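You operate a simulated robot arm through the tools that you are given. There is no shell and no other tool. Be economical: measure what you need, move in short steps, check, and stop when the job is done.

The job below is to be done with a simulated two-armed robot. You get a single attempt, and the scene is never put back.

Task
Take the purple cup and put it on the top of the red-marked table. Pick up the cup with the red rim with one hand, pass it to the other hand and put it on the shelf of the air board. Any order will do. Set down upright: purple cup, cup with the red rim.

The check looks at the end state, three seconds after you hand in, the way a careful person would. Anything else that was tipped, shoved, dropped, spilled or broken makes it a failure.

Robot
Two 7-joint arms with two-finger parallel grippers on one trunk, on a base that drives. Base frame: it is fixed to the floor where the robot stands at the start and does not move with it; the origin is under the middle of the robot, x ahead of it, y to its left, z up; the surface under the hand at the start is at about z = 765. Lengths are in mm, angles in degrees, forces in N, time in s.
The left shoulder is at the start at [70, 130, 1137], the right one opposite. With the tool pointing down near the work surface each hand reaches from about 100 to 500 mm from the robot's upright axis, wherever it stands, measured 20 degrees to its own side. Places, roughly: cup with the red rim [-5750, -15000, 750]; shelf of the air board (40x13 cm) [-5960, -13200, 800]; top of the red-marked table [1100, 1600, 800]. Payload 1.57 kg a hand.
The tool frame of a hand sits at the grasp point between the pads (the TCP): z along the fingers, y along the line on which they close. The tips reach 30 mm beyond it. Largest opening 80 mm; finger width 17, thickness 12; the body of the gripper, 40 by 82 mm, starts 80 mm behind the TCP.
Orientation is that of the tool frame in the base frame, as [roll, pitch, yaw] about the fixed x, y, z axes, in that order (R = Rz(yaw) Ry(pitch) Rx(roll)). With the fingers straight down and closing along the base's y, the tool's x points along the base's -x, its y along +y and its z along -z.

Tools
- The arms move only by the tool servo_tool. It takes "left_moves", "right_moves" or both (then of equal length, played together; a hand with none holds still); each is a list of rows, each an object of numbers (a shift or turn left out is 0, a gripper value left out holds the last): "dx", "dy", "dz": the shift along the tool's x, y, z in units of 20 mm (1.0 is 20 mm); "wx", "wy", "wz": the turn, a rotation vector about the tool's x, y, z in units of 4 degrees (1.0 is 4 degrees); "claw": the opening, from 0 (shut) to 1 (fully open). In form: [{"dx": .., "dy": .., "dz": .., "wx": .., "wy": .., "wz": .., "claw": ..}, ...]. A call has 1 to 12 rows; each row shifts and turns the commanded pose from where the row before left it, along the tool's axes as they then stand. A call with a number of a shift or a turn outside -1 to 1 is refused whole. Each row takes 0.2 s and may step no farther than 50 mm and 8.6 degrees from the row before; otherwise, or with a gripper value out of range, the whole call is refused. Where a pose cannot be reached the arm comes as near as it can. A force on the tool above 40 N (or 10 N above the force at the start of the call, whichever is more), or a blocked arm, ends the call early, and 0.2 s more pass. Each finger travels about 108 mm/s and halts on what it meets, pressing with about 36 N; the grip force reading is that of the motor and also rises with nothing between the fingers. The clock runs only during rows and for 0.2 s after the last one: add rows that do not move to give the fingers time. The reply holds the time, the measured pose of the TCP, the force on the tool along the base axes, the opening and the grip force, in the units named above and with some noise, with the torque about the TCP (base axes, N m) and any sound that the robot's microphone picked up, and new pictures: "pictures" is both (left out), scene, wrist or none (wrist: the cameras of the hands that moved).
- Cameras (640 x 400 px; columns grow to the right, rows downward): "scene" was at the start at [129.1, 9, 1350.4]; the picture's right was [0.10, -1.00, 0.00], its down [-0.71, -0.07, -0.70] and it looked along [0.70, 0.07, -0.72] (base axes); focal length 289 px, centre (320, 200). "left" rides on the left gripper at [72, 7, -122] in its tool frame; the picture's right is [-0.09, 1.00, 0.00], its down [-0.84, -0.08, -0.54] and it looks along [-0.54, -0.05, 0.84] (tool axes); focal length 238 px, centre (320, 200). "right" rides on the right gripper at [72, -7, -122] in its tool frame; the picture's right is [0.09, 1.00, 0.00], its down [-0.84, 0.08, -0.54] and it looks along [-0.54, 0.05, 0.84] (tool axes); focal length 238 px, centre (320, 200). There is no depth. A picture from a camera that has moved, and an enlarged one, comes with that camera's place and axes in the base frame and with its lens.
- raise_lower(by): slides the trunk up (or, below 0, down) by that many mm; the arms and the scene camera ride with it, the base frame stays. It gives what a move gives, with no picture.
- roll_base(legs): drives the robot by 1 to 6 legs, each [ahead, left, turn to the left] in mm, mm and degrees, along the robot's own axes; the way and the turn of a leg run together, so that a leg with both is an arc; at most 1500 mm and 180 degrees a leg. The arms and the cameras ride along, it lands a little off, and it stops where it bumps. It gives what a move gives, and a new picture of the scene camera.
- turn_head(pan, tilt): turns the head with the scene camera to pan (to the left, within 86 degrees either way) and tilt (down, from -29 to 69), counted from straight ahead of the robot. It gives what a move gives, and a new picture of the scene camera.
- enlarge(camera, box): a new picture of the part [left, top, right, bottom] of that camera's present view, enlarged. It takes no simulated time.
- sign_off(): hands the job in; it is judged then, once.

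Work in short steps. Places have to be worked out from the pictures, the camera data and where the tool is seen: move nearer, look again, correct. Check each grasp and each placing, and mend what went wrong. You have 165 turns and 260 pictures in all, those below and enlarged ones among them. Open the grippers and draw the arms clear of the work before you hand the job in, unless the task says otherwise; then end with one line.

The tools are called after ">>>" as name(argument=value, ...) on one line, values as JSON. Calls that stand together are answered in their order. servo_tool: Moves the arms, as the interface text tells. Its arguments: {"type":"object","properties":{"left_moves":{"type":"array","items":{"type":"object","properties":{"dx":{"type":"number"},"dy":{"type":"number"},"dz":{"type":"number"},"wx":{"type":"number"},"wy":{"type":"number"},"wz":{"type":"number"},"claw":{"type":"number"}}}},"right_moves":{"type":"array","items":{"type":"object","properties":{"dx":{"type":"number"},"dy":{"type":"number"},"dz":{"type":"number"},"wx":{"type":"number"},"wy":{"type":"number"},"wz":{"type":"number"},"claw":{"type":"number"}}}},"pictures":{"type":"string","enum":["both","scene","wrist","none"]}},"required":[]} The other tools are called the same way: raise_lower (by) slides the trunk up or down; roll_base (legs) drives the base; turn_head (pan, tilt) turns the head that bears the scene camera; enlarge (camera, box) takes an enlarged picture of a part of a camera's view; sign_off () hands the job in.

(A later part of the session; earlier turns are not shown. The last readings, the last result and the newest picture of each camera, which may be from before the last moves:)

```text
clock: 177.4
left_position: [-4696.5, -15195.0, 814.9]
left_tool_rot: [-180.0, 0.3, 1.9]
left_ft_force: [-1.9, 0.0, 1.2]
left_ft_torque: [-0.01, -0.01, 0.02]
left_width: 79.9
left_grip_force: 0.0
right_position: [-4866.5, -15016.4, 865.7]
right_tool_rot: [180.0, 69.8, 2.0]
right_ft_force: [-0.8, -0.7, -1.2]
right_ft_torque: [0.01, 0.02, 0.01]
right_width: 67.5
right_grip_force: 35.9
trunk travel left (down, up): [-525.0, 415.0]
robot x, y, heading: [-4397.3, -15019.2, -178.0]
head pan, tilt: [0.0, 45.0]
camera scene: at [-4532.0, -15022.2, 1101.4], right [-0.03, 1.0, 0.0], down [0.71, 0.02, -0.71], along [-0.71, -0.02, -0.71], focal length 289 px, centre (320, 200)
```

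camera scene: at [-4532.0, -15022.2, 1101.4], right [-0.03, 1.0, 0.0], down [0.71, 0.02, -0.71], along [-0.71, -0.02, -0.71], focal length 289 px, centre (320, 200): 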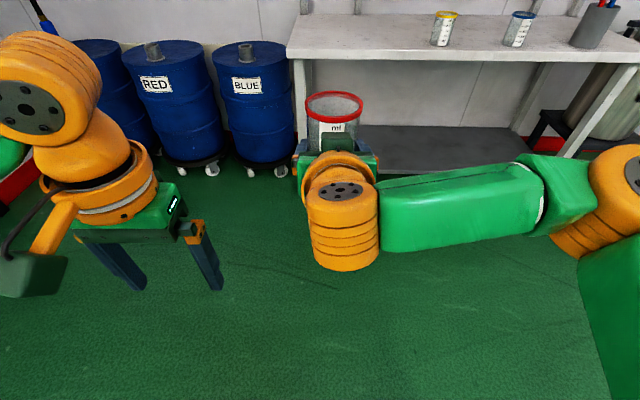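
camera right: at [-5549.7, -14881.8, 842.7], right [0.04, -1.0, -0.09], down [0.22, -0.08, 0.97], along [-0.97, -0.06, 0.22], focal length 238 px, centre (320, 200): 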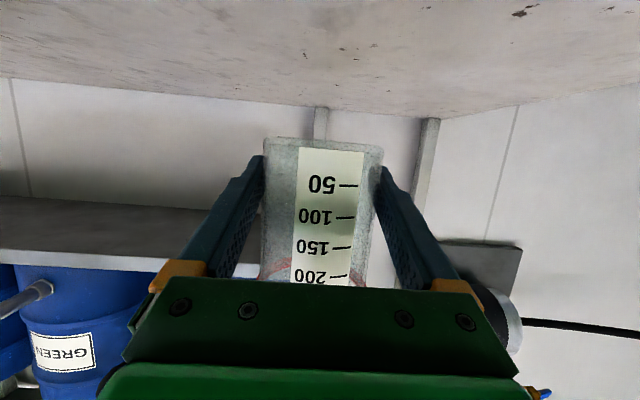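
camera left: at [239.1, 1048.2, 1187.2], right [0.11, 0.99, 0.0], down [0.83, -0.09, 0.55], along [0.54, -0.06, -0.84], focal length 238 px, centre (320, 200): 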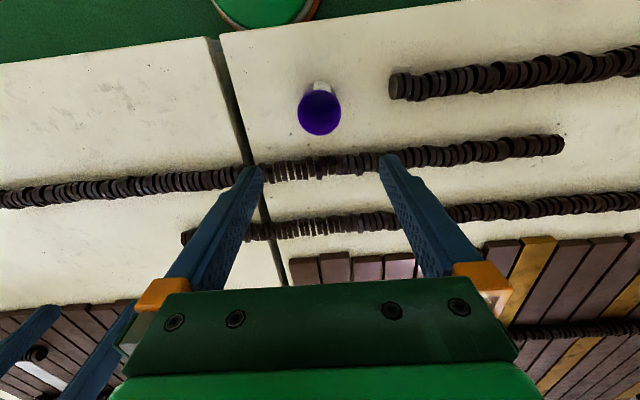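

Cup is held well. Now yaw the right hand 45° to point forward-left while pitching the left hand up.

>>> servo_tool(right_moves=[{"wx": -0.94, "wz": -0.342}, {"wx": -0.94, "wz": -0.342}, {"wx": -0.94, "wz": -0.342}, {"wx": -0.94, "wz": -0.342}, {"wx": -0.94, "wz": -0.342}, {"wx": -0.94, "wz": -0.342}, {"wx": -0.94, "wz": -0.342}, {"wx": -0.94, "wz": -0.342}, {"wx": -0.94, "wz": -0.342}, {"wx": -0.94, "wz": -0.342}, {}], left_moves=[{"wy": -1, "dx": -0.63}, {"wy": -1, "dx": -0.63}, {"wy": -1, "dx": -0.63}, {"wy": -1, "dx": -0.63}, {"wy": -1, "dx": -0.63}, {"wy": -1, "dx": -0.63}, {"wy": -1, "dx": -0.63}, {"wy": -1, "dx": -0.63}, {"wy": -1, "dx": -0.63}, {"wy": -1, "dx": -0.63}, {}], pictures="scene")

```text
clock: 179.8
left_position: [-4812.6, -15200.3, 855.6]
left_tool_rot: [-180.0, 40.3, 1.9]
left_ft_force: [0.5, -0.6, -0.2]
left_ft_torque: [-0.01, -0.02, 0.02]
left_width: 80.2
left_grip_force: 0.0
right_position: [-4866.5, -15015.9, 869.3]
right_tool_rot: [179.9, 69.9, 42.0]
right_ft_force: [0.3, -0.2, 0.4]
right_ft_torque: [-0.03, -0.02, 0.02]
right_width: 67.3
right_grip_force: 36.0
trunk travel left (down, up): [-525.0, 415.0]
robot x, y, heading: [-4396.6, -15017.9, -177.9]
head pan, tilt: [0.0, 45.0]
camera scene: at [-4531.9, -15022.4, 1101.4], right [-0.03, 1.0, 0.0], down [0.71, 0.02, -0.71], along [-0.71, -0.02, -0.71], focal length 289 px, centre (320, 200)
```

scene: 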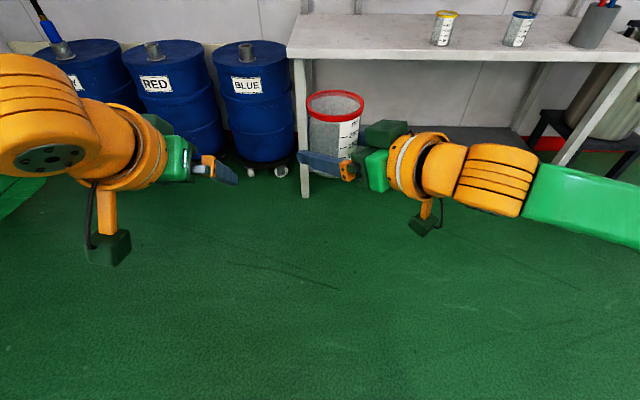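

Continue the left hand to 70° pitch, then yaw it to point forward-right.

>>> servo_tool(left_moves=[{"wy": -1, "dx": -0.3}, {"wy": -1, "dx": -0.3}, {"wy": -1, "dx": -0.3}, {"wy": -1, "dx": -0.3}, {"wy": -1, "dx": -0.3}, {"wy": -1, "dx": -0.3}, {"wy": -1, "dx": -0.3}, {"wy": -0.42, "dx": -0.15}, {}], pictures="none")

>>> servo_tool(left_moves=[{"wx": 0.94, "wz": 0.342}, {"wx": 0.94, "wz": 0.342}, {"wx": 0.94, "wz": 0.342}, {"wx": 0.94, "wz": 0.342}, {"wx": 0.94, "wz": 0.342}, {"wx": 0.94, "wz": 0.342}, {"wx": 0.94, "wz": 0.342}, {"wx": 0.94, "wz": 0.342}, {"wx": 0.94, "wz": 0.342}, {"wx": 0.94, "wz": 0.342}, {"wx": 0.94, "wz": 0.342}, {"wx": 0.94, "wz": 0.342}], pictures="both")

```text
clock: 181.8
left_position: [-4839.9, -15200.6, 890.0]
left_tool_rot: [179.9, 70.0, 1.8]
left_ft_force: [-0.5, 0.1, 0.4]
left_ft_torque: [-0.02, -0.01, 0.0]
left_width: 80.2
left_grip_force: 0.1
right_position: [-4866.6, -15014.4, 867.7]
right_tool_rot: [-179.9, 69.7, 41.8]
right_ft_force: [0.2, -0.1, -0.1]
right_ft_torque: [0.0, 0.04, 0.01]
right_width: 67.2
right_grip_force: 36.2
trunk travel left (down, up): [-525.0, 415.0]
robot x, y, heading: [-4398.4, -15021.1, -178.1]
head pan, tilt: [0.0, 45.0]
```

```text
clock: 184.4
left_position: [-4838.9, -15200.1, 890.7]
left_tool_rot: [179.9, 70.0, -46.3]
left_ft_force: [-0.1, 0.3, 0.1]
left_ft_torque: [0.04, -0.01, -0.02]
left_width: 80.1
left_grip_force: 0.0
right_position: [-4866.9, -15016.1, 868.3]
right_tool_rot: [179.9, 69.9, 41.9]
right_ft_force: [-0.7, 0.3, 0.6]
right_ft_torque: [0.05, 0.01, 0.03]
right_width: 67.5
right_grip_force: 36.9
trunk travel left (down, up): [-525.0, 415.0]
robot x, y, heading: [-4397.6, -15018.2, -178.3]
head pan, tilt: [0.0, 45.0]
camera scene: at [-4532.3, -15022.4, 1101.3], right [-0.03, 1.0, 0.0], down [0.71, 0.02, -0.71], along [-0.71, -0.02, -0.71], focal length 289 px, centre (320, 200)
camera left: at [-4747.6, -15304.5, 864.0], right [-0.74, -0.67, 0.09], down [0.21, -0.11, 0.97], along [-0.64, 0.74, 0.22], focal length 238 px, centre (320, 200)
```

scene: 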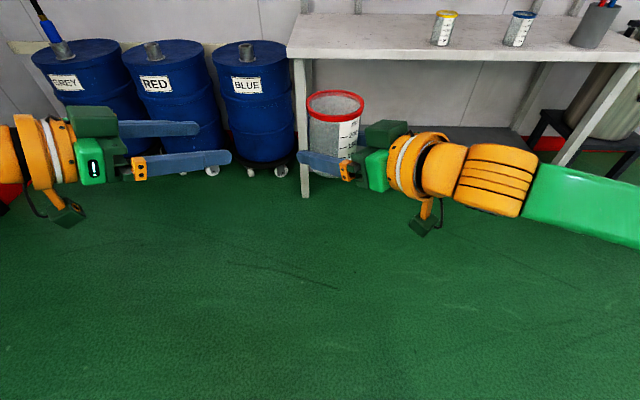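
left: 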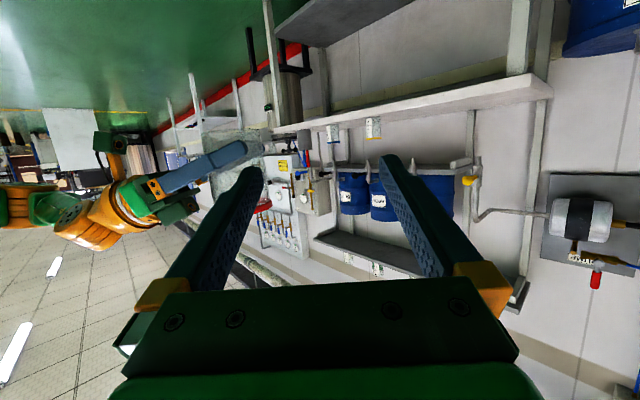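

Left hand points forward-right at 88° to the right one. Shift it 104 mm sideways to line up with the cup, and up to ≈ 899.

>>> servo_tool(left_moves=[{"dy": -0.867, "dx": -0.067, "dz": -0.024}, {"dy": -0.867, "dx": -0.067, "dz": -0.024}, {"dy": -0.867, "dx": -0.067, "dz": -0.024}, {"dy": -0.867, "dx": -0.067, "dz": -0.024}, {"dy": -0.867, "dx": -0.067, "dz": -0.024}, {"dy": -0.867, "dx": -0.067, "dz": -0.024}, {}], pictures="both")

```text
clock: 186.0
left_position: [-4764.4, -15126.1, 898.6]
left_tool_rot: [180.0, 70.0, -46.1]
left_ft_force: [0.7, -0.4, 0.1]
left_ft_torque: [0.0, 0.0, 0.01]
left_width: 79.8
left_grip_force: 0.0
right_position: [-4866.7, -15015.1, 867.1]
right_tool_rot: [180.0, 70.0, 42.0]
right_ft_force: [0.2, 0.1, -0.6]
right_ft_torque: [0.0, 0.0, -0.02]
right_width: 67.2
right_grip_force: 36.1
trunk travel left (down, up): [-525.0, 415.0]
robot x, y, heading: [-4399.2, -15018.8, -178.3]
head pan, tilt: [0.0, 45.0]
camera scene: at [-4532.1, -15022.4, 1101.4], right [-0.03, 1.0, 0.0], down [0.71, 0.02, -0.71], along [-0.71, -0.02, -0.71], focal length 289 px, centre (320, 200)
camera left: at [-4672.4, -15231.5, 872.2], right [-0.74, -0.67, 0.09], down [0.21, -0.11, 0.97], along [-0.64, 0.74, 0.22], focal length 238 px, centre (320, 200)
```

scene: 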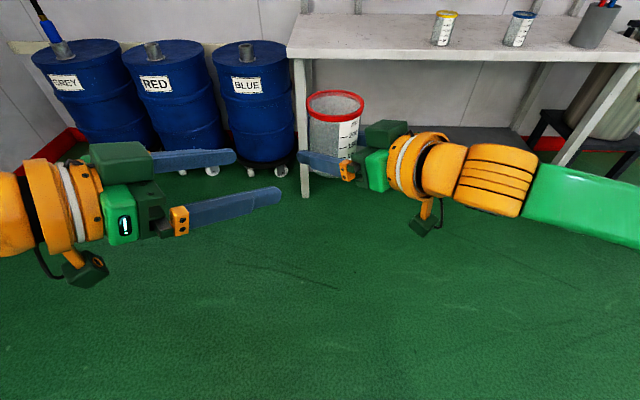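
left: 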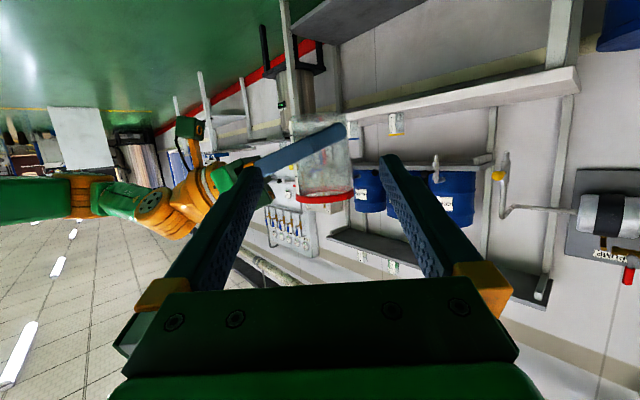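

Cup is centred on the left hand's axis, 150 mm ahead. I advance with 6 mm extra height, first 5 of 9 steps.

>>> servo_tool(left_moves=[{"dx": -0.305, "dz": 0.741}, {"dx": -0.305, "dz": 0.741}, {"dx": -0.305, "dz": 0.741}, {"dx": -0.305, "dz": 0.741}, {"dx": -0.305, "dz": 0.741}, {}], pictures="both")

```text
clock: 187.2
left_position: [-4819.7, -15070.6, 900.8]
left_tool_rot: [179.6, 69.7, -46.4]
left_ft_force: [4.0, -6.2, 0.6]
left_ft_torque: [0.0, -0.07, -0.31]
left_width: 78.7
left_grip_force: 0.1
right_position: [-4870.8, -15008.9, 867.4]
right_tool_rot: [-179.9, 69.7, 41.0]
right_ft_force: [-3.6, 6.3, -1.2]
right_ft_torque: [-0.16, -0.05, 0.37]
right_width: 67.4
right_grip_force: 36.1
trunk travel left (down, up): [-525.0, 415.0]
robot x, y, heading: [-4397.8, -15022.2, -177.9]
head pan, tilt: [0.0, 45.0]
stopped in row 6 (right hand): the force on the tool passed its limit at 46 N (the readings are from after the stop); the commanded pose is now the measured one
camera scene: at [-4532.1, -15022.1, 1101.4], right [-0.03, 1.0, 0.0], down [0.71, 0.02, -0.71], along [-0.71, -0.02, -0.71], focal length 289 px, centre (320, 200)
camera left: at [-4727.0, -15175.1, 875.2], right [-0.74, -0.67, 0.09], down [0.21, -0.1, 0.97], along [-0.64, 0.74, 0.22], focal length 238 px, centre (320, 200)
```

scene: 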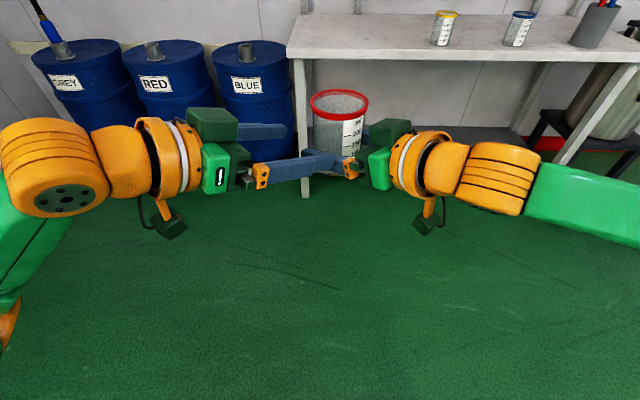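
left: 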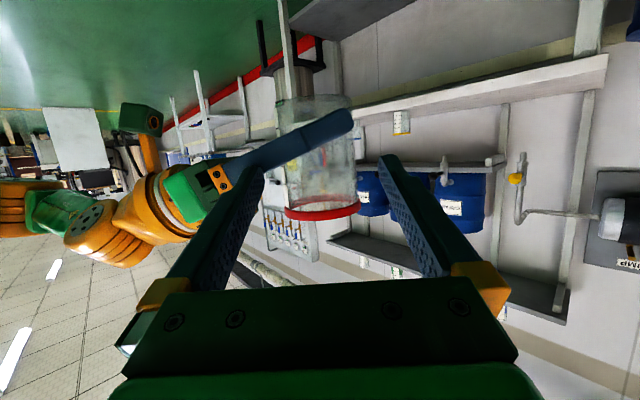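

The left fingertip met the right hand's knuckle (46 N, stopped). Retreat the left hand first and check the grip.

>>> servo_tool(left_moves=[{"dx": 0.305, "dz": -0.741}, {"dx": 0.305, "dz": -0.741}, {"dx": 0.305, "dz": -0.741}, {"dx": 0.305, "dz": -0.741}, {"dx": 0.305, "dz": -0.741}, {}], pictures="both")

```text
clock: 188.7
left_position: [-4765.3, -15127.0, 898.7]
left_tool_rot: [179.7, 69.7, -46.5]
left_ft_force: [-0.3, -0.6, -0.2]
left_ft_torque: [-0.02, -0.03, -0.02]
left_width: 80.0
left_grip_force: 0.0
right_position: [-4871.7, -15009.7, 867.0]
right_tool_rot: [-179.8, 69.8, 41.0]
right_ft_force: [-0.3, -0.2, -0.9]
right_ft_torque: [0.04, 0.0, -0.01]
right_width: 67.2
right_grip_force: 36.2
trunk travel left (down, up): [-525.0, 415.0]
robot x, y, heading: [-4401.5, -15016.8, -178.0]
head pan, tilt: [0.0, 45.0]
camera scene: at [-4532.3, -15022.1, 1101.3], right [-0.03, 1.0, 0.0], down [0.71, 0.02, -0.71], along [-0.71, -0.02, -0.71], focal length 289 px, centre (320, 200)
camera left: at [-4672.9, -15231.6, 872.7], right [-0.74, -0.67, 0.09], down [0.21, -0.1, 0.97], along [-0.64, 0.74, 0.22], focal length 238 px, centre (320, 200)
```

scene: 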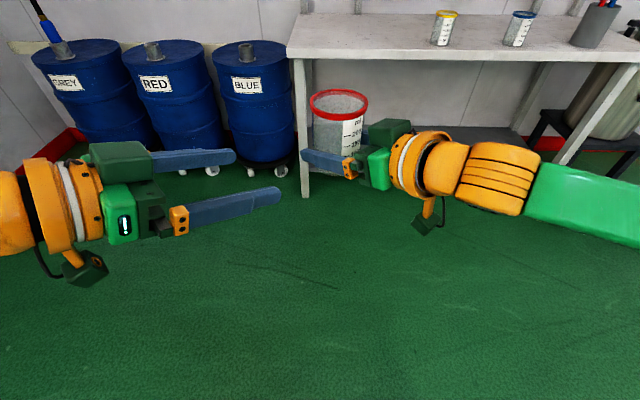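
left: 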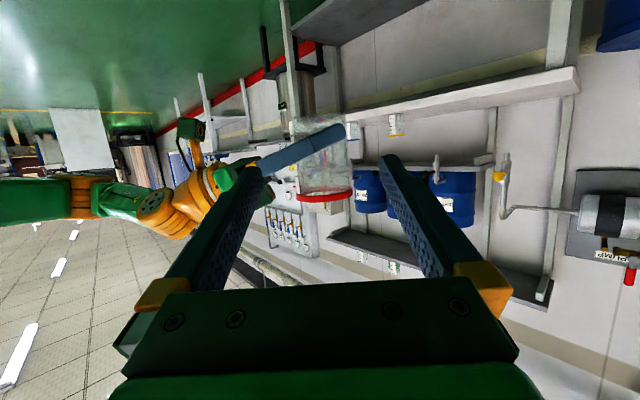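

Cup undisturbed. I re-aim: left hand yawed 28° further round (115° to the right hand) and levelled, so its finger crosses farther from the right knuckle.

>>> servo_tool(left_moves=[{"wx": 0.94, "wz": 0.342}, {"wx": 0.94, "wz": 0.342}, {"wx": 0.94, "wz": 0.342}, {"wx": 0.94, "wz": 0.342}, {"wx": 0.94, "wz": 0.342}, {"wx": 0.94, "wz": 0.342}, {"wx": 0.94, "wz": 0.342}, {"wy": -1}, {"wy": -1}, {"wy": -1}, {"wy": -1}, {"wy": -1}], pictures="none")

```text
clock: 191.2
left_position: [-4764.0, -15128.6, 898.0]
left_tool_rot: [176.1, 89.7, -78.0]
left_ft_force: [0.5, -0.1, 0.9]
left_ft_torque: [0.03, 0.0, 0.0]
left_width: 79.9
left_grip_force: 0.1
right_position: [-4870.9, -15008.9, 867.4]
right_tool_rot: [-179.7, 69.9, 41.1]
right_ft_force: [0.2, -0.8, 1.0]
right_ft_torque: [-0.01, 0.03, 0.01]
right_width: 67.3
right_grip_force: 36.0
trunk travel left (down, up): [-525.0, 415.0]
robot x, y, heading: [-4399.9, -15018.3, -177.9]
head pan, tilt: [0.0, 45.0]
```

Now shift sideways 72 mm and up 10 mm to line up; check the view.

>>> servo_tool(left_moves=[{"dy": 0.9, "dx": -0.12}, {"dy": 0.9, "dx": -0.12}, {"dy": 0.9, "dx": -0.12}, {"dy": 0.9, "dx": -0.12}, {}], pictures="both")

```text
clock: 192.4
left_position: [-4830.7, -15147.9, 908.2]
left_tool_rot: [176.6, 89.9, -77.7]
left_ft_force: [0.0, -0.3, 0.0]
left_ft_torque: [-0.02, 0.01, -0.01]
left_width: 80.2
left_grip_force: 0.0
right_position: [-4871.1, -15010.4, 866.8]
right_tool_rot: [-179.8, 69.8, 41.0]
right_ft_force: [0.1, -0.2, 0.2]
right_ft_torque: [0.0, -0.03, -0.01]
right_width: 67.0
right_grip_force: 36.0
trunk travel left (down, up): [-525.0, 415.0]
robot x, y, heading: [-4399.8, -15019.1, -178.1]
head pan, tilt: [0.0, 45.0]
camera scene: at [-4531.8, -15022.3, 1101.4], right [-0.03, 1.0, 0.0], down [0.71, 0.02, -0.71], along [-0.71, -0.02, -0.71], focal length 289 px, centre (320, 200)
camera left: at [-4804.7, -15266.5, 835.6], right [-0.96, -0.27, 0.09], down [0.22, -0.5, 0.84], along [-0.18, 0.82, 0.54], focal length 238 px, centre (320, 200)
```

scene: 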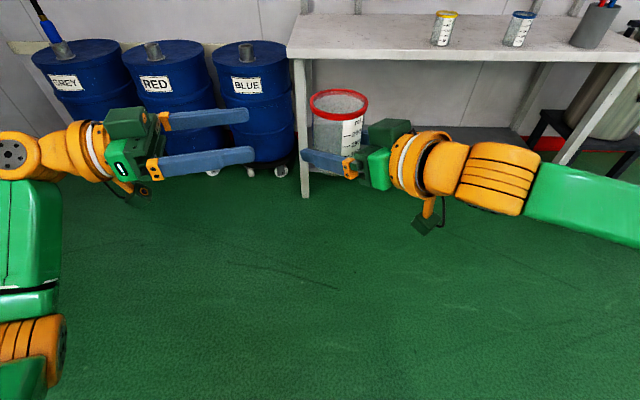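
left: 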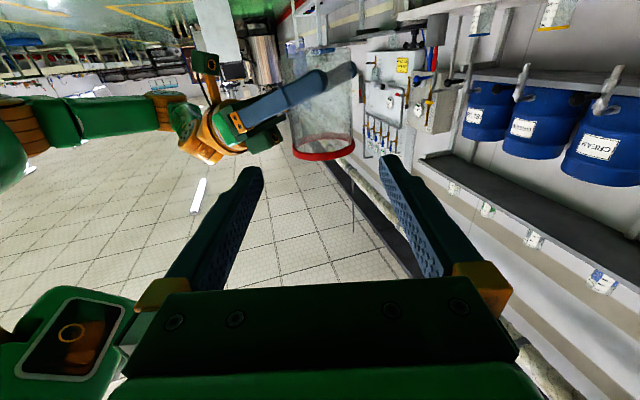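

The axis meets the cup ~25 mm below the rim, 3 mm off laterally. Correct and advance 5 steps, then look.

>>> servo_tool(left_moves=[{"dz": 0.767, "dy": 0.16}, {"dz": 0.767}, {"dz": 0.767}, {"dz": 0.767}, {}], pictures="both")

```text
clock: 193.7
left_position: [-4851.6, -15088.9, 908.0]
left_tool_rot: [-171.9, 89.7, -66.1]
left_ft_force: [-0.6, 0.6, -0.6]
left_ft_torque: [0.02, -0.01, -0.01]
left_width: 79.8
left_grip_force: 0.0
right_position: [-4871.0, -15009.9, 868.8]
right_tool_rot: [-179.7, 69.9, 41.1]
right_ft_force: [0.2, 0.0, -0.8]
right_ft_torque: [-0.01, -0.01, 0.01]
right_width: 67.0
right_grip_force: 35.4
trunk travel left (down, up): [-525.0, 415.0]
robot x, y, heading: [-4399.0, -15016.3, -178.3]
head pan, tilt: [0.0, 45.0]
camera scene: at [-4532.0, -15022.4, 1101.4], right [-0.03, 1.0, 0.0], down [0.71, 0.02, -0.71], along [-0.71, -0.02, -0.71], focal length 289 px, centre (320, 200)
camera left: at [-4825.2, -15207.7, 835.7], right [-0.96, -0.27, 0.09], down [0.22, -0.5, 0.84], along [-0.18, 0.82, 0.54], focal length 238 px, centre (320, 200)
```

scene: 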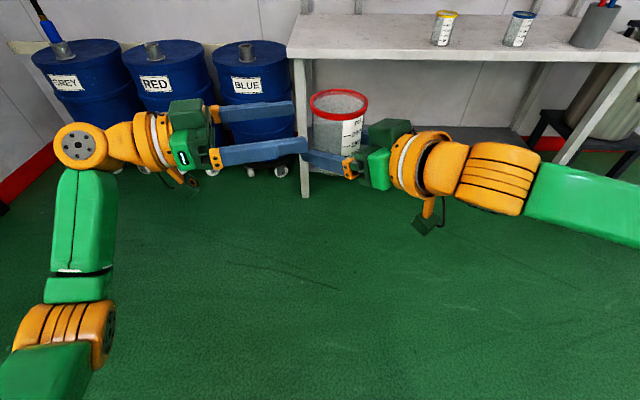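
left: 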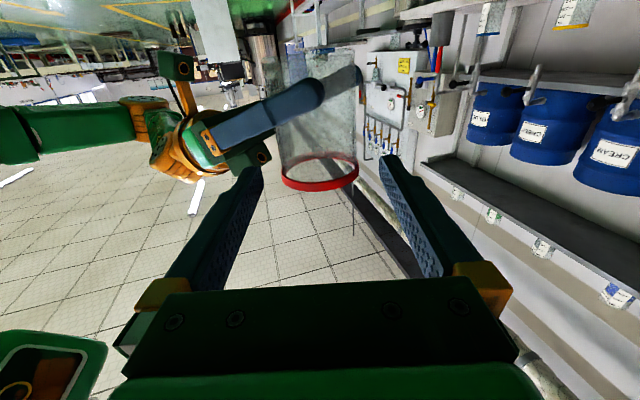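

The left finger passes above the right's blue finger with ≥ 10 mm clearance and inside of its knuckle. Advance 3 more steps.

>>> servo_tool(left_moves=[{"dz": 0.767}, {"dz": 0.767}, {"dz": 0.767}, {}], pictures="both")

```text
clock: 194.7
left_position: [-4867.1, -15045.3, 906.7]
left_tool_rot: [-175.4, 89.8, -69.6]
left_ft_force: [-0.3, 0.1, 1.1]
left_ft_torque: [0.01, 0.01, 0.02]
left_width: 80.1
left_grip_force: 0.1
right_position: [-4870.5, -15010.2, 867.5]
right_tool_rot: [-179.8, 69.8, 41.1]
right_ft_force: [-0.2, 0.8, 0.3]
right_ft_torque: [0.01, 0.03, 0.01]
right_width: 66.8
right_grip_force: 36.2
trunk travel left (down, up): [-525.0, 415.0]
robot x, y, heading: [-4401.3, -15018.6, -178.2]
head pan, tilt: [0.0, 45.0]
camera scene: at [-4532.0, -15022.5, 1101.4], right [-0.03, 1.0, 0.0], down [0.71, 0.02, -0.71], along [-0.71, -0.02, -0.71], focal length 289 px, centre (320, 200)
camera left: at [-4839.5, -15164.3, 835.0], right [-0.96, -0.27, 0.09], down [0.22, -0.5, 0.84], along [-0.18, 0.82, 0.54], focal length 238 px, centre (320, 200)
```

scene: 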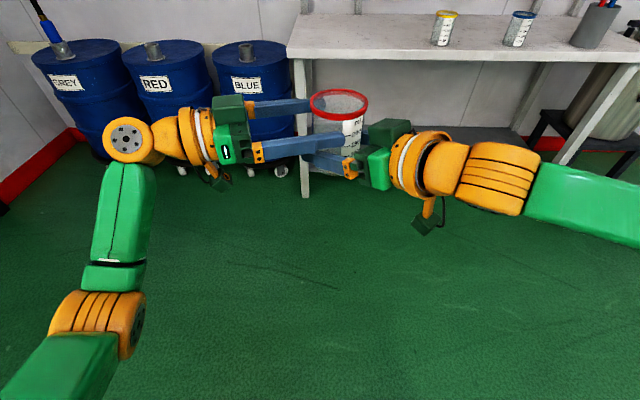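
left: 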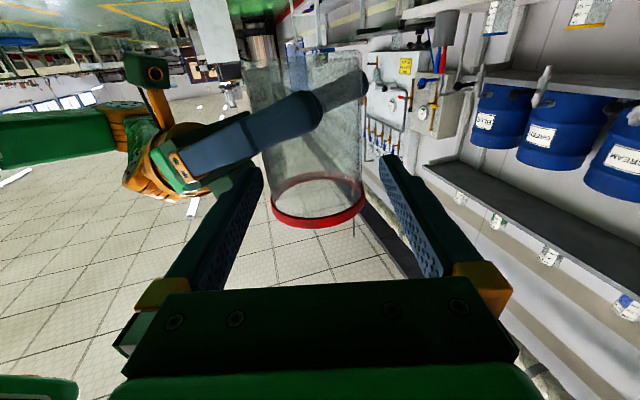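

Clean so far and centred. Two more steps (30 mm).

>>> servo_tool(left_moves=[{"dz": 0.75}, {"dz": 0.75}, {}], pictures="both")

```text
clock: 195.4
left_position: [-4873.6, -15016.9, 906.5]
left_tool_rot: [-171.1, 89.8, -65.3]
left_ft_force: [-0.1, 0.5, 0.4]
left_ft_torque: [-0.05, -0.01, 0.01]
left_width: 79.9
left_grip_force: 0.1
right_position: [-4869.5, -15010.8, 868.6]
right_tool_rot: [-179.7, 69.8, 41.1]
right_ft_force: [-1.3, -0.2, -0.7]
right_ft_torque: [-0.02, -0.01, 0.0]
right_width: 67.2
right_grip_force: 36.3
trunk travel left (down, up): [-525.0, 415.0]
robot x, y, heading: [-4399.6, -15020.8, -178.0]
head pan, tilt: [0.0, 45.0]
camera scene: at [-4532.0, -15022.4, 1101.4], right [-0.03, 1.0, 0.0], down [0.71, 0.02, -0.71], along [-0.71, -0.02, -0.71], focal length 289 px, centre (320, 200)
camera left: at [-4846.4, -15135.2, 834.9], right [-0.96, -0.27, 0.09], down [0.22, -0.5, 0.84], along [-0.18, 0.82, 0.54], focal length 238 px, centre (320, 200)
```

scene: 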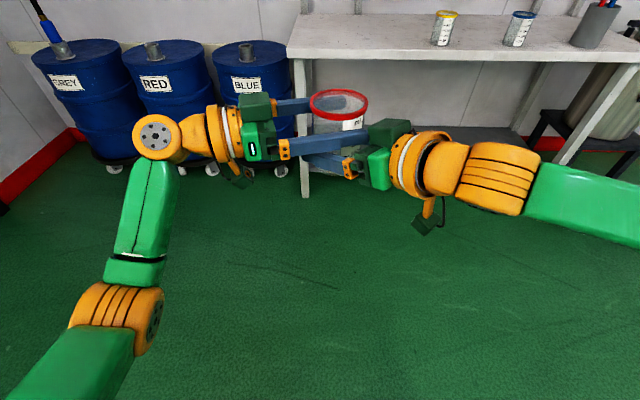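
left: 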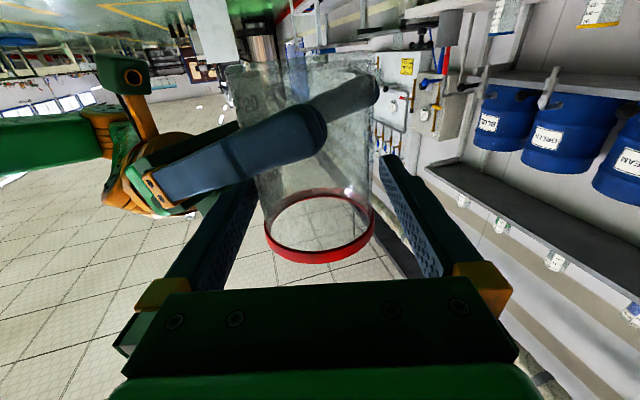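

The cup is between the left pads. Close the left gripper.

>>> servo_tool(left_moves=[{"claw": 0.6}, {"claw": 0.6}, {"claw": 0.6}, {"claw": 0.6}], pictures="both")

```text
clock: 196.4
left_position: [-4872.9, -15016.3, 906.9]
left_tool_rot: [-171.6, 89.9, -65.8]
left_ft_force: [33.0, -1.6, 1.9]
left_ft_torque: [-0.25, -0.55, -0.73]
left_width: 66.9
left_grip_force: 36.2
right_position: [-4872.4, -15008.2, 868.2]
right_tool_rot: [-179.7, 69.8, 40.9]
right_ft_force: [-32.2, 2.4, -2.1]
right_ft_torque: [0.17, -0.79, 0.52]
right_width: 66.9
right_grip_force: 35.8
trunk travel left (down, up): [-525.0, 415.0]
robot x, y, heading: [-4399.4, -15013.7, -177.9]
head pan, tilt: [0.0, 45.0]
camera scene: at [-4532.0, -15022.3, 1101.4], right [-0.03, 1.0, 0.0], down [0.71, 0.02, -0.71], along [-0.71, -0.02, -0.71], focal length 289 px, centre (320, 200)
camera left: at [-4846.0, -15135.1, 835.1], right [-0.96, -0.27, 0.09], down [0.22, -0.5, 0.84], along [-0.18, 0.82, 0.54], focal length 238 px, centre (320, 200)
```

scene: 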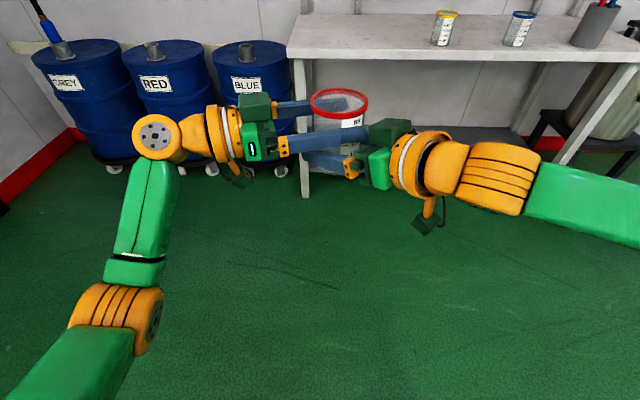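
left: 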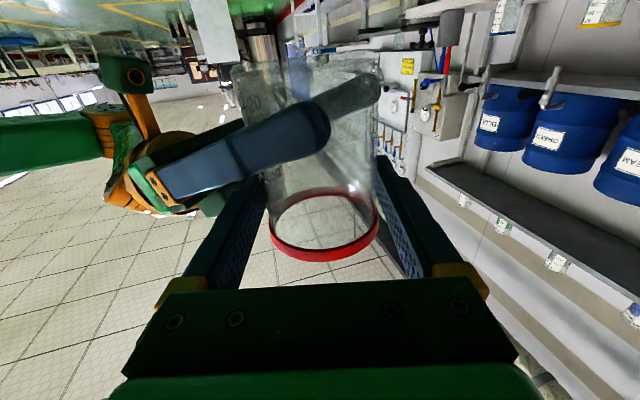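

Both hold; an internal force of ≈ 33 N along x. I ease the left hand 2.5 mm toward +x first.

>>> servo_tool(left_moves=[{"dy": -0.06}, {"dy": -0.06}, {}], pictures="none")

```text
clock: 197.2
left_position: [-4871.6, -15017.3, 905.9]
left_tool_rot: [175.7, 89.8, -78.4]
left_ft_force: [15.7, -16.9, 6.1]
left_ft_torque: [-0.21, -0.5, -0.29]
left_width: 66.8
left_grip_force: 36.3
right_position: [-4870.3, -15009.6, 865.7]
right_tool_rot: [-179.9, 69.6, 41.0]
right_ft_force: [-14.5, 16.6, -6.0]
right_ft_torque: [-0.44, -0.13, 0.15]
right_width: 66.6
right_grip_force: 35.6
trunk travel left (down, up): [-525.0, 415.0]
robot x, y, heading: [-4399.3, -15021.7, -177.9]
head pan, tilt: [0.0, 45.0]
```

Eased. Open the right gripper.

>>> servo_tool(right_moves=[{"claw": 0.87}, {"claw": 0.92}, {"claw": 1.0}, {"claw": 1.0}], pictures="both")

```text
clock: 198.2
left_position: [-4871.4, -15016.7, 905.5]
left_tool_rot: [-176.4, 89.8, -70.5]
left_ft_force: [-0.6, 0.3, -1.2]
left_ft_torque: [-0.01, -0.01, -0.03]
left_width: 67.0
left_grip_force: 35.5
right_position: [-4870.4, -15009.9, 868.1]
right_tool_rot: [-179.8, 69.8, 41.1]
right_ft_force: [-0.3, 0.7, 0.7]
right_ft_torque: [0.02, -0.03, -0.02]
right_width: 79.9
right_grip_force: 0.0
trunk travel left (down, up): [-525.0, 415.0]
robot x, y, heading: [-4403.4, -15021.3, -178.5]
head pan, tilt: [0.0, 45.0]
camera scene: at [-4532.0, -15022.2, 1101.4], right [-0.03, 1.0, 0.0], down [0.71, 0.02, -0.71], along [-0.71, -0.02, -0.71], focal length 289 px, centre (320, 200)
camera right: at [-4768.5, -14913.3, 842.5], right [0.68, -0.73, -0.09], down [0.22, 0.08, 0.97], along [-0.7, -0.68, 0.22], focal length 238 px, centre (320, 200)
```

scene: 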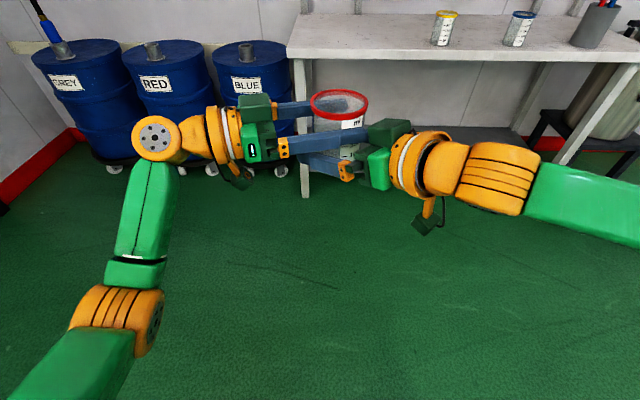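
right: 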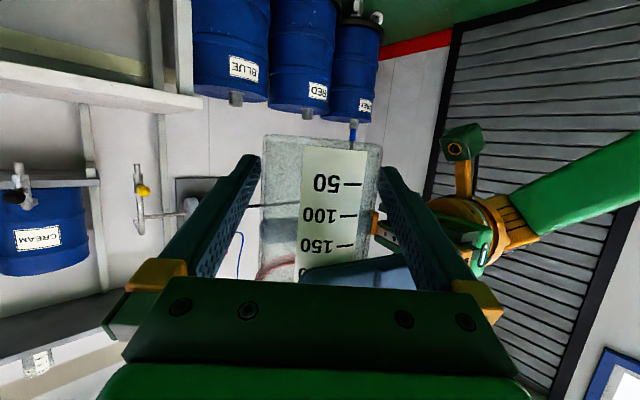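

Transferred: left holds it alone (36 N, no load on the right). Withdraw the right hand horizontally with a slight drop.

>>> servo_tool(right_moves=[{"dx": 0.35, "dz": -0.67}, {"dx": 0.35, "dz": -0.67}, {"dx": 0.35, "dz": -0.67}, {"dx": 0.35, "dz": -0.67}, {"dx": 0.35, "dz": -0.67}, {"dx": 0.35, "dz": -0.67}, {"dx": 0.35, "dz": -0.67}, {"dx": 0.35, "dz": -0.67}, {"dx": 0.35, "dz": -0.67}], pictures="scene")

```text
clock: 200.2
left_position: [-4871.6, -15015.9, 906.5]
left_tool_rot: [177.2, 89.8, -77.0]
left_ft_force: [0.3, -0.1, 0.4]
left_ft_torque: [0.01, -0.02, -0.03]
left_width: 66.8
left_grip_force: 36.1
right_position: [-4786.1, -14915.9, 851.5]
right_tool_rot: [-179.9, 69.9, 41.2]
right_ft_force: [0.3, 0.1, 0.3]
right_ft_torque: [0.02, 0.02, -0.01]
right_width: 79.8
right_grip_force: 0.0
right hand out of reach, approached as far as the arm can: row 8, 9
trunk travel left (down, up): [-525.0, 415.0]
robot x, y, heading: [-4399.9, -15017.5, -177.9]
head pan, tilt: [0.0, 45.0]
camera scene: at [-4531.6, -15022.0, 1101.4], right [-0.03, 1.0, 0.0], down [0.71, 0.02, -0.71], along [-0.71, -0.02, -0.71], focal length 289 px, centre (320, 200)
```

scene: 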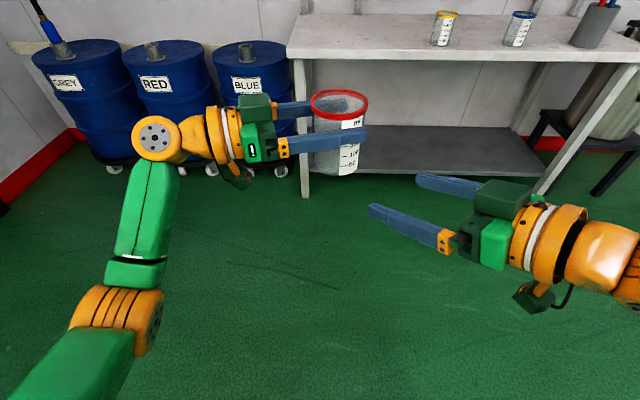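

The glass is in the left hand alone, upright. Now yaw the left hand back toward straight ahead, in steps.

>>> servo_tool(left_moves=[{"wx": -1}, {"wx": -1}, {"wx": -1}, {"wx": -1}, {"wx": -1}, {"wx": -1}, {"wx": -1}, {"wx": -1}, {"wx": -1}, {"wx": -1}], pictures="scene")

```text
clock: 202.4
left_position: [-4871.1, -15016.3, 906.5]
left_tool_rot: [141.0, 89.7, -73.1]
left_ft_force: [-0.9, 0.2, 0.5]
left_ft_torque: [-0.02, 0.01, 0.02]
left_width: 66.8
left_grip_force: 36.3
right_position: [-4786.0, -14917.6, 852.2]
right_tool_rot: [-179.9, 69.8, 41.1]
right_ft_force: [-0.1, 0.4, -0.4]
right_ft_torque: [-0.01, -0.01, 0.01]
right_width: 79.9
right_grip_force: 0.0
trunk travel left (down, up): [-525.0, 415.0]
robot x, y, heading: [-4403.0, -15019.1, -178.2]
head pan, tilt: [0.0, 45.0]
camera scene: at [-4531.9, -15021.9, 1101.4], right [-0.03, 1.0, 0.0], down [0.71, 0.02, -0.71], along [-0.71, -0.02, -0.71], focal length 289 px, centre (320, 200)
```

scene: 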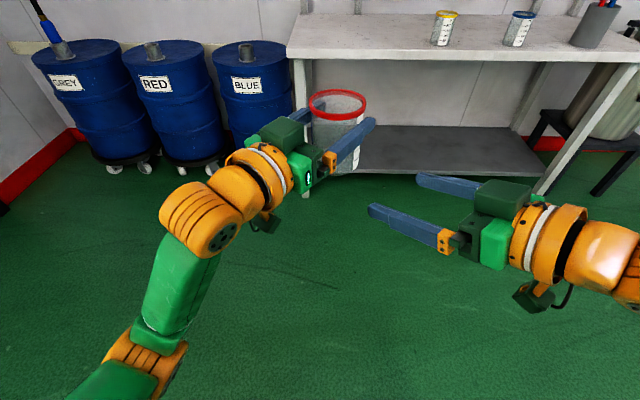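

Good. Finish the yaw to straight ahead, and shift the hand 100 mm to its own side.

>>> servo_tool(left_moves=[{"wx": -1}, {"wx": -1}, {"wx": -1}, {"wx": -1}, {"wx": -1}, {"wx": -1, "dy": 0.9}, {"wx": -1, "dy": 0.9}, {"wx": -0.9, "dy": 0.9}, {"dy": 0.9}, {"dy": 0.9}, {"dy": 0.9}], pictures="scene")

```text
clock: 204.8
left_position: [-4883.7, -15122.3, 905.7]
left_tool_rot: [109.8, 89.8, -72.9]
left_ft_force: [-0.6, 0.6, -0.5]
left_ft_torque: [0.03, 0.0, -0.05]
left_width: 66.7
left_grip_force: 36.1
right_position: [-4784.9, -14916.9, 852.7]
right_tool_rot: [-179.8, 69.8, 41.1]
right_ft_force: [-0.1, 0.0, 0.2]
right_ft_torque: [-0.02, 0.04, -0.04]
right_width: 80.1
right_grip_force: 0.1
trunk travel left (down, up): [-525.0, 415.0]
robot x, y, heading: [-4396.2, -15021.3, -178.2]
head pan, tilt: [0.0, 45.0]
camera scene: at [-4532.0, -15022.7, 1101.4], right [-0.03, 1.0, 0.0], down [0.71, 0.02, -0.71], along [-0.71, -0.02, -0.71], focal length 289 px, centre (320, 200)
```

scene: 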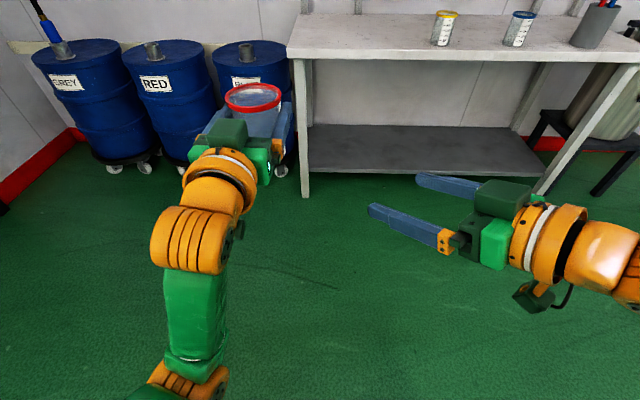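

Hand points straight ahead. Drive sideways to in front of the air board, then look at the shelf.

>>> roll_base(legs=[[0, 0, -1.8], [0, -1500, 0], [0, -400, 0]])

>>> turn_head(pan=0, tilt=8)

```text
clock: 214.8
left_position: [-4927.2, -13222.5, 906.7]
left_tool_rot: [110.6, 89.8, -71.4]
left_ft_force: [-0.3, 0.1, 0.4]
left_ft_torque: [0.04, 0.03, 0.03]
left_width: 66.8
left_grip_force: 36.0
right_position: [-4832.0, -13016.6, 852.2]
right_tool_rot: [-179.8, 69.9, 41.7]
right_ft_force: [0.5, -0.1, -0.4]
right_ft_torque: [-0.01, -0.01, -0.01]
right_width: 80.1
right_grip_force: 0.1
trunk travel left (down, up): [-525.0, 415.0]
robot x, y, heading: [-4443.8, -13113.4, -177.4]
head pan, tilt: [0.0, 45.0]
camera scene: at [-4577.3, -13118.1, 1101.4], right [-0.04, 1.0, 0.0], down [0.71, 0.03, -0.71], along [-0.71, -0.03, -0.71], focal length 289 px, centre (320, 200)
```

scene: 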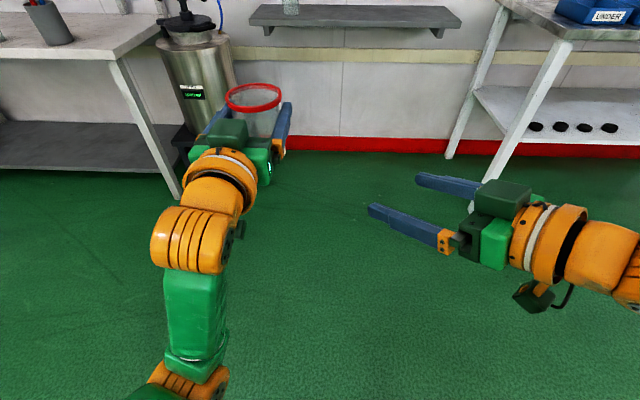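

```text
clock: 215.8
left_position: [-4929.0, -13222.3, 905.1]
left_tool_rot: [111.5, 89.9, -70.4]
left_ft_force: [1.0, -0.3, 0.1]
left_ft_torque: [0.02, 0.04, -0.02]
left_width: 67.0
left_grip_force: 36.3
right_position: [-4832.3, -13015.6, 852.4]
right_tool_rot: [-180.0, 69.7, 41.7]
right_ft_force: [-0.4, -0.6, 0.2]
right_ft_torque: [-0.02, 0.02, 0.04]
right_width: 80.3
right_grip_force: 0.1
trunk travel left (down, up): [-525.0, 415.0]
robot x, y, heading: [-4440.7, -13111.8, -177.5]
head pan, tilt: [0.0, 8.0]
camera scene: at [-4588.7, -13118.8, 1159.5], right [-0.04, 1.0, 0.0], down [0.14, 0.01, -0.99], along [-0.99, -0.04, -0.14], focal length 289 px, centre (320, 200)
```

scene: 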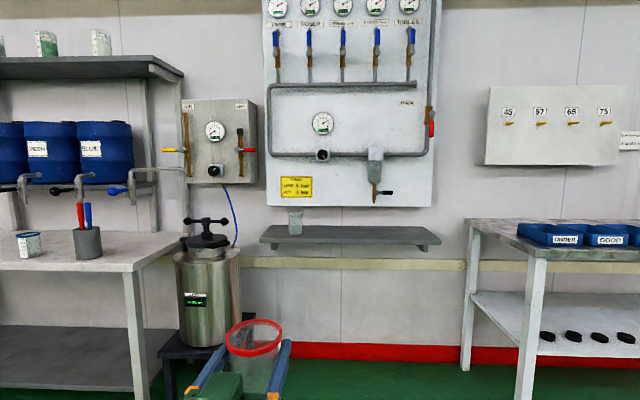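

Look closely at the shelf and what hangs above it.

>>> enlarge(camera="scene", box=[240, 130, 460, 270])

```text
2.86 times, centred on (350, 200) of scene
camera zoom: at [-4588.7, -13118.8, 1159.5], right [-0.04, 1.0, 0.0], down [0.14, 0.01, -0.99], along [-0.99, -0.04, -0.14], focal length 826 px, centre (234, 200)
```

zoom: 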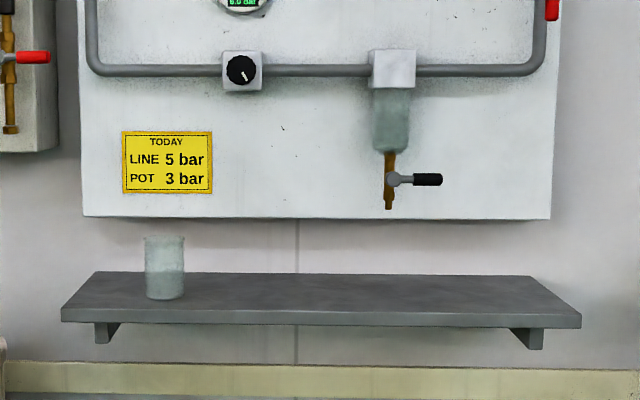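

The shelf measures ≈ 80 × 25 cm with a beaker at its left and a valve above right of centre; free middle at y ≈ −13060. Straighten, shift right, raise 40 mm and approach part-way.

>>> raise_lower(by=40)

>>> roll_base(legs=[[0, 0, -2.5], [0, -150, 0], [650, 0, 0]])

>>> turn_head(pan=0, tilt=25)

```text
clock: 216.6
left_position: [-4927.5, -13221.6, 945.9]
left_tool_rot: [114.4, 89.8, -67.6]
left_ft_force: [0.8, 0.8, -0.3]
left_ft_torque: [-0.01, 0.01, -0.01]
left_width: 66.8
left_grip_force: 35.7
right_position: [-4832.3, -13015.6, 892.6]
right_tool_rot: [-179.8, 69.7, 41.7]
right_ft_force: [0.4, 0.1, 0.0]
right_ft_torque: [-0.01, 0.0, -0.02]
right_width: 79.9
right_grip_force: 0.0
trunk travel left (down, up): [-565.0, 375.0]
robot x, y, heading: [-4446.1, -13111.2, -177.5]
head pan, tilt: [0.0, 8.0]
```

```text
clock: 221.6
left_position: [-5578.4, -13073.0, 946.4]
left_tool_rot: [112.0, 89.8, -71.2]
left_ft_force: [0.1, 0.2, -0.4]
left_ft_torque: [0.01, -0.01, -0.04]
left_width: 66.7
left_grip_force: 35.8
right_position: [-5477.3, -12868.6, 892.5]
right_tool_rot: [-179.9, 69.8, 40.6]
right_ft_force: [0.3, 0.0, -0.2]
right_ft_torque: [-0.04, 0.0, -0.01]
right_width: 80.2
right_grip_force: 0.1
trunk travel left (down, up): [-565.0, 375.0]
robot x, y, heading: [-5090.6, -12974.1, -178.6]
head pan, tilt: [0.0, 8.0]
camera scene: at [-5237.0, -12976.9, 1199.6], right [-0.02, 1.0, 0.0], down [0.14, 0.0, -0.99], along [-0.99, -0.02, -0.14], focal length 289 px, centre (320, 200)
```

scene: 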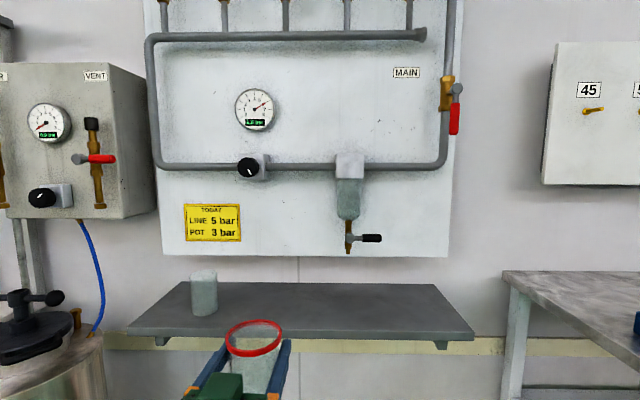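

```text
clock: 222.4
left_position: [-5578.6, -13072.8, 946.8]
left_tool_rot: [111.2, 89.8, -72.0]
left_ft_force: [-0.3, 0.0, -0.7]
left_ft_torque: [-0.03, 0.01, 0.01]
left_width: 66.8
left_grip_force: 36.3
right_position: [-5478.7, -12868.8, 892.0]
right_tool_rot: [-179.8, 69.8, 40.6]
right_ft_force: [-0.3, 0.3, -0.6]
right_ft_torque: [-0.03, 0.03, 0.0]
right_width: 80.0
right_grip_force: 0.1
trunk travel left (down, up): [-565.0, 375.0]
robot x, y, heading: [-5094.1, -12976.5, -178.6]
head pan, tilt: [0.0, 25.0]
camera scene: at [-5236.5, -12976.9, 1172.0], right [-0.02, 1.0, 0.0], down [0.42, 0.01, -0.91], along [-0.91, -0.02, -0.42], focal length 289 px, centre (320, 200)
```

scene: 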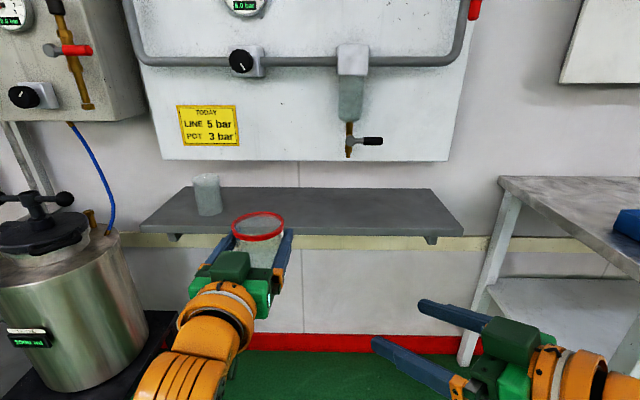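

Triangulated: shelf top z ≈ 802, front edge x ≈ −5856. Before advancing I check the right side where the bench comes near the right arm.

>>> turn_head(pan=-50, tilt=35)

```text
clock: 223.6
left_position: [-5577.8, -13072.5, 945.8]
left_tool_rot: [111.9, 89.8, -71.3]
left_ft_force: [-0.8, -0.2, -0.2]
left_ft_torque: [0.02, -0.01, -0.03]
left_width: 66.9
left_grip_force: 36.5
right_position: [-5478.6, -12869.0, 894.1]
right_tool_rot: [-179.9, 69.8, 40.5]
right_ft_force: [0.6, -0.6, 0.2]
right_ft_torque: [-0.02, 0.01, -0.01]
right_width: 80.0
right_grip_force: 0.0
trunk travel left (down, up): [-565.0, 375.0]
robot x, y, heading: [-5092.1, -12978.3, -178.9]
head pan, tilt: [-50.0, 35.0]
camera scene: at [-5202.6, -12908.6, 1156.2], right [0.75, 0.66, 0.0], down [0.38, -0.43, -0.82], along [-0.54, 0.61, -0.57], focal length 289 px, centre (320, 200)
```

scene: 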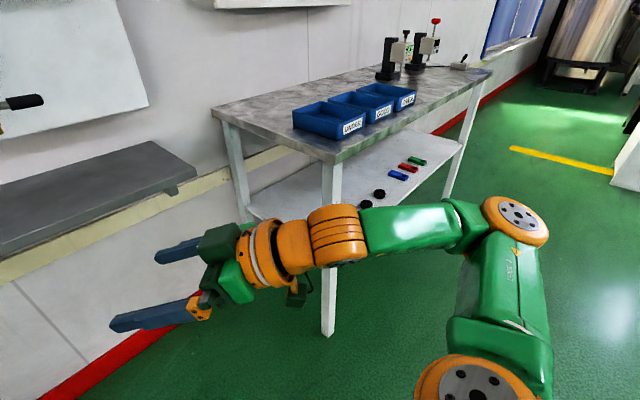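

The right elbow (≈ [−5206, −12447]) would come close to the bench corner (≈ [−5615, −12387]). I shift the base 90 mm left while moving the left hand 50 mm right, then advance part-way.

>>> servo_tool(left_moves=[{"dy": -0.85}, {"dy": -0.85}, {"dy": -0.8}, {}], pictures="none")

>>> roll_base(legs=[[0, 100, -1], [230, 0, 0]])

```text
clock: 224.6
left_position: [-5576.8, -13023.2, 947.1]
left_tool_rot: [97.0, 89.8, -86.1]
left_ft_force: [0.1, 0.3, -0.7]
left_ft_torque: [-0.02, 0.0, 0.03]
left_width: 66.8
left_grip_force: 36.6
right_position: [-5478.6, -12868.0, 892.5]
right_tool_rot: [-179.9, 69.7, 40.6]
right_ft_force: [0.9, -0.4, -0.4]
right_ft_torque: [0.02, 0.02, 0.04]
right_width: 80.0
right_grip_force: 0.1
trunk travel left (down, up): [-565.0, 375.0]
robot x, y, heading: [-5091.3, -12974.2, -178.8]
head pan, tilt: [-50.0, 35.0]
```

```text
clock: 227.0
left_position: [-5798.1, -13119.7, 945.4]
left_tool_rot: [108.0, 89.9, -75.7]
left_ft_force: [-1.0, 0.5, -0.5]
left_ft_torque: [0.03, 0.02, 0.02]
left_width: 66.8
left_grip_force: 36.4
right_position: [-5698.0, -12966.3, 892.8]
right_tool_rot: [-179.9, 69.9, 39.9]
right_ft_force: [0.3, 0.4, -0.6]
right_ft_torque: [-0.02, -0.01, 0.0]
right_width: 80.0
right_grip_force: 0.1
trunk travel left (down, up): [-565.0, 375.0]
robot x, y, heading: [-5314.2, -13076.4, -179.4]
head pan, tilt: [-50.0, 35.0]
camera scene: at [-5423.2, -13008.8, 1156.2], right [0.76, 0.65, 0.0], down [0.37, -0.43, -0.82], along [-0.53, 0.62, -0.57], focal length 289 px, centre (320, 200)
```

scene: 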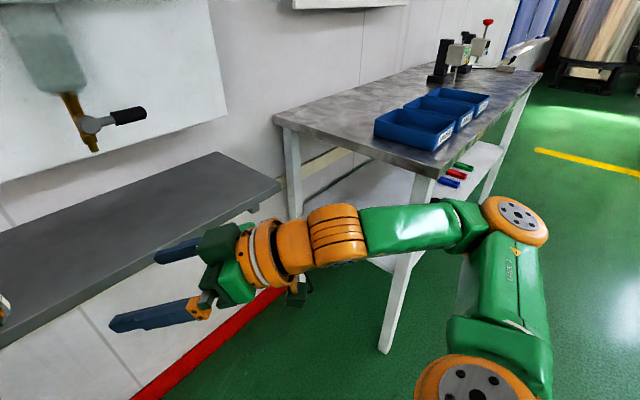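

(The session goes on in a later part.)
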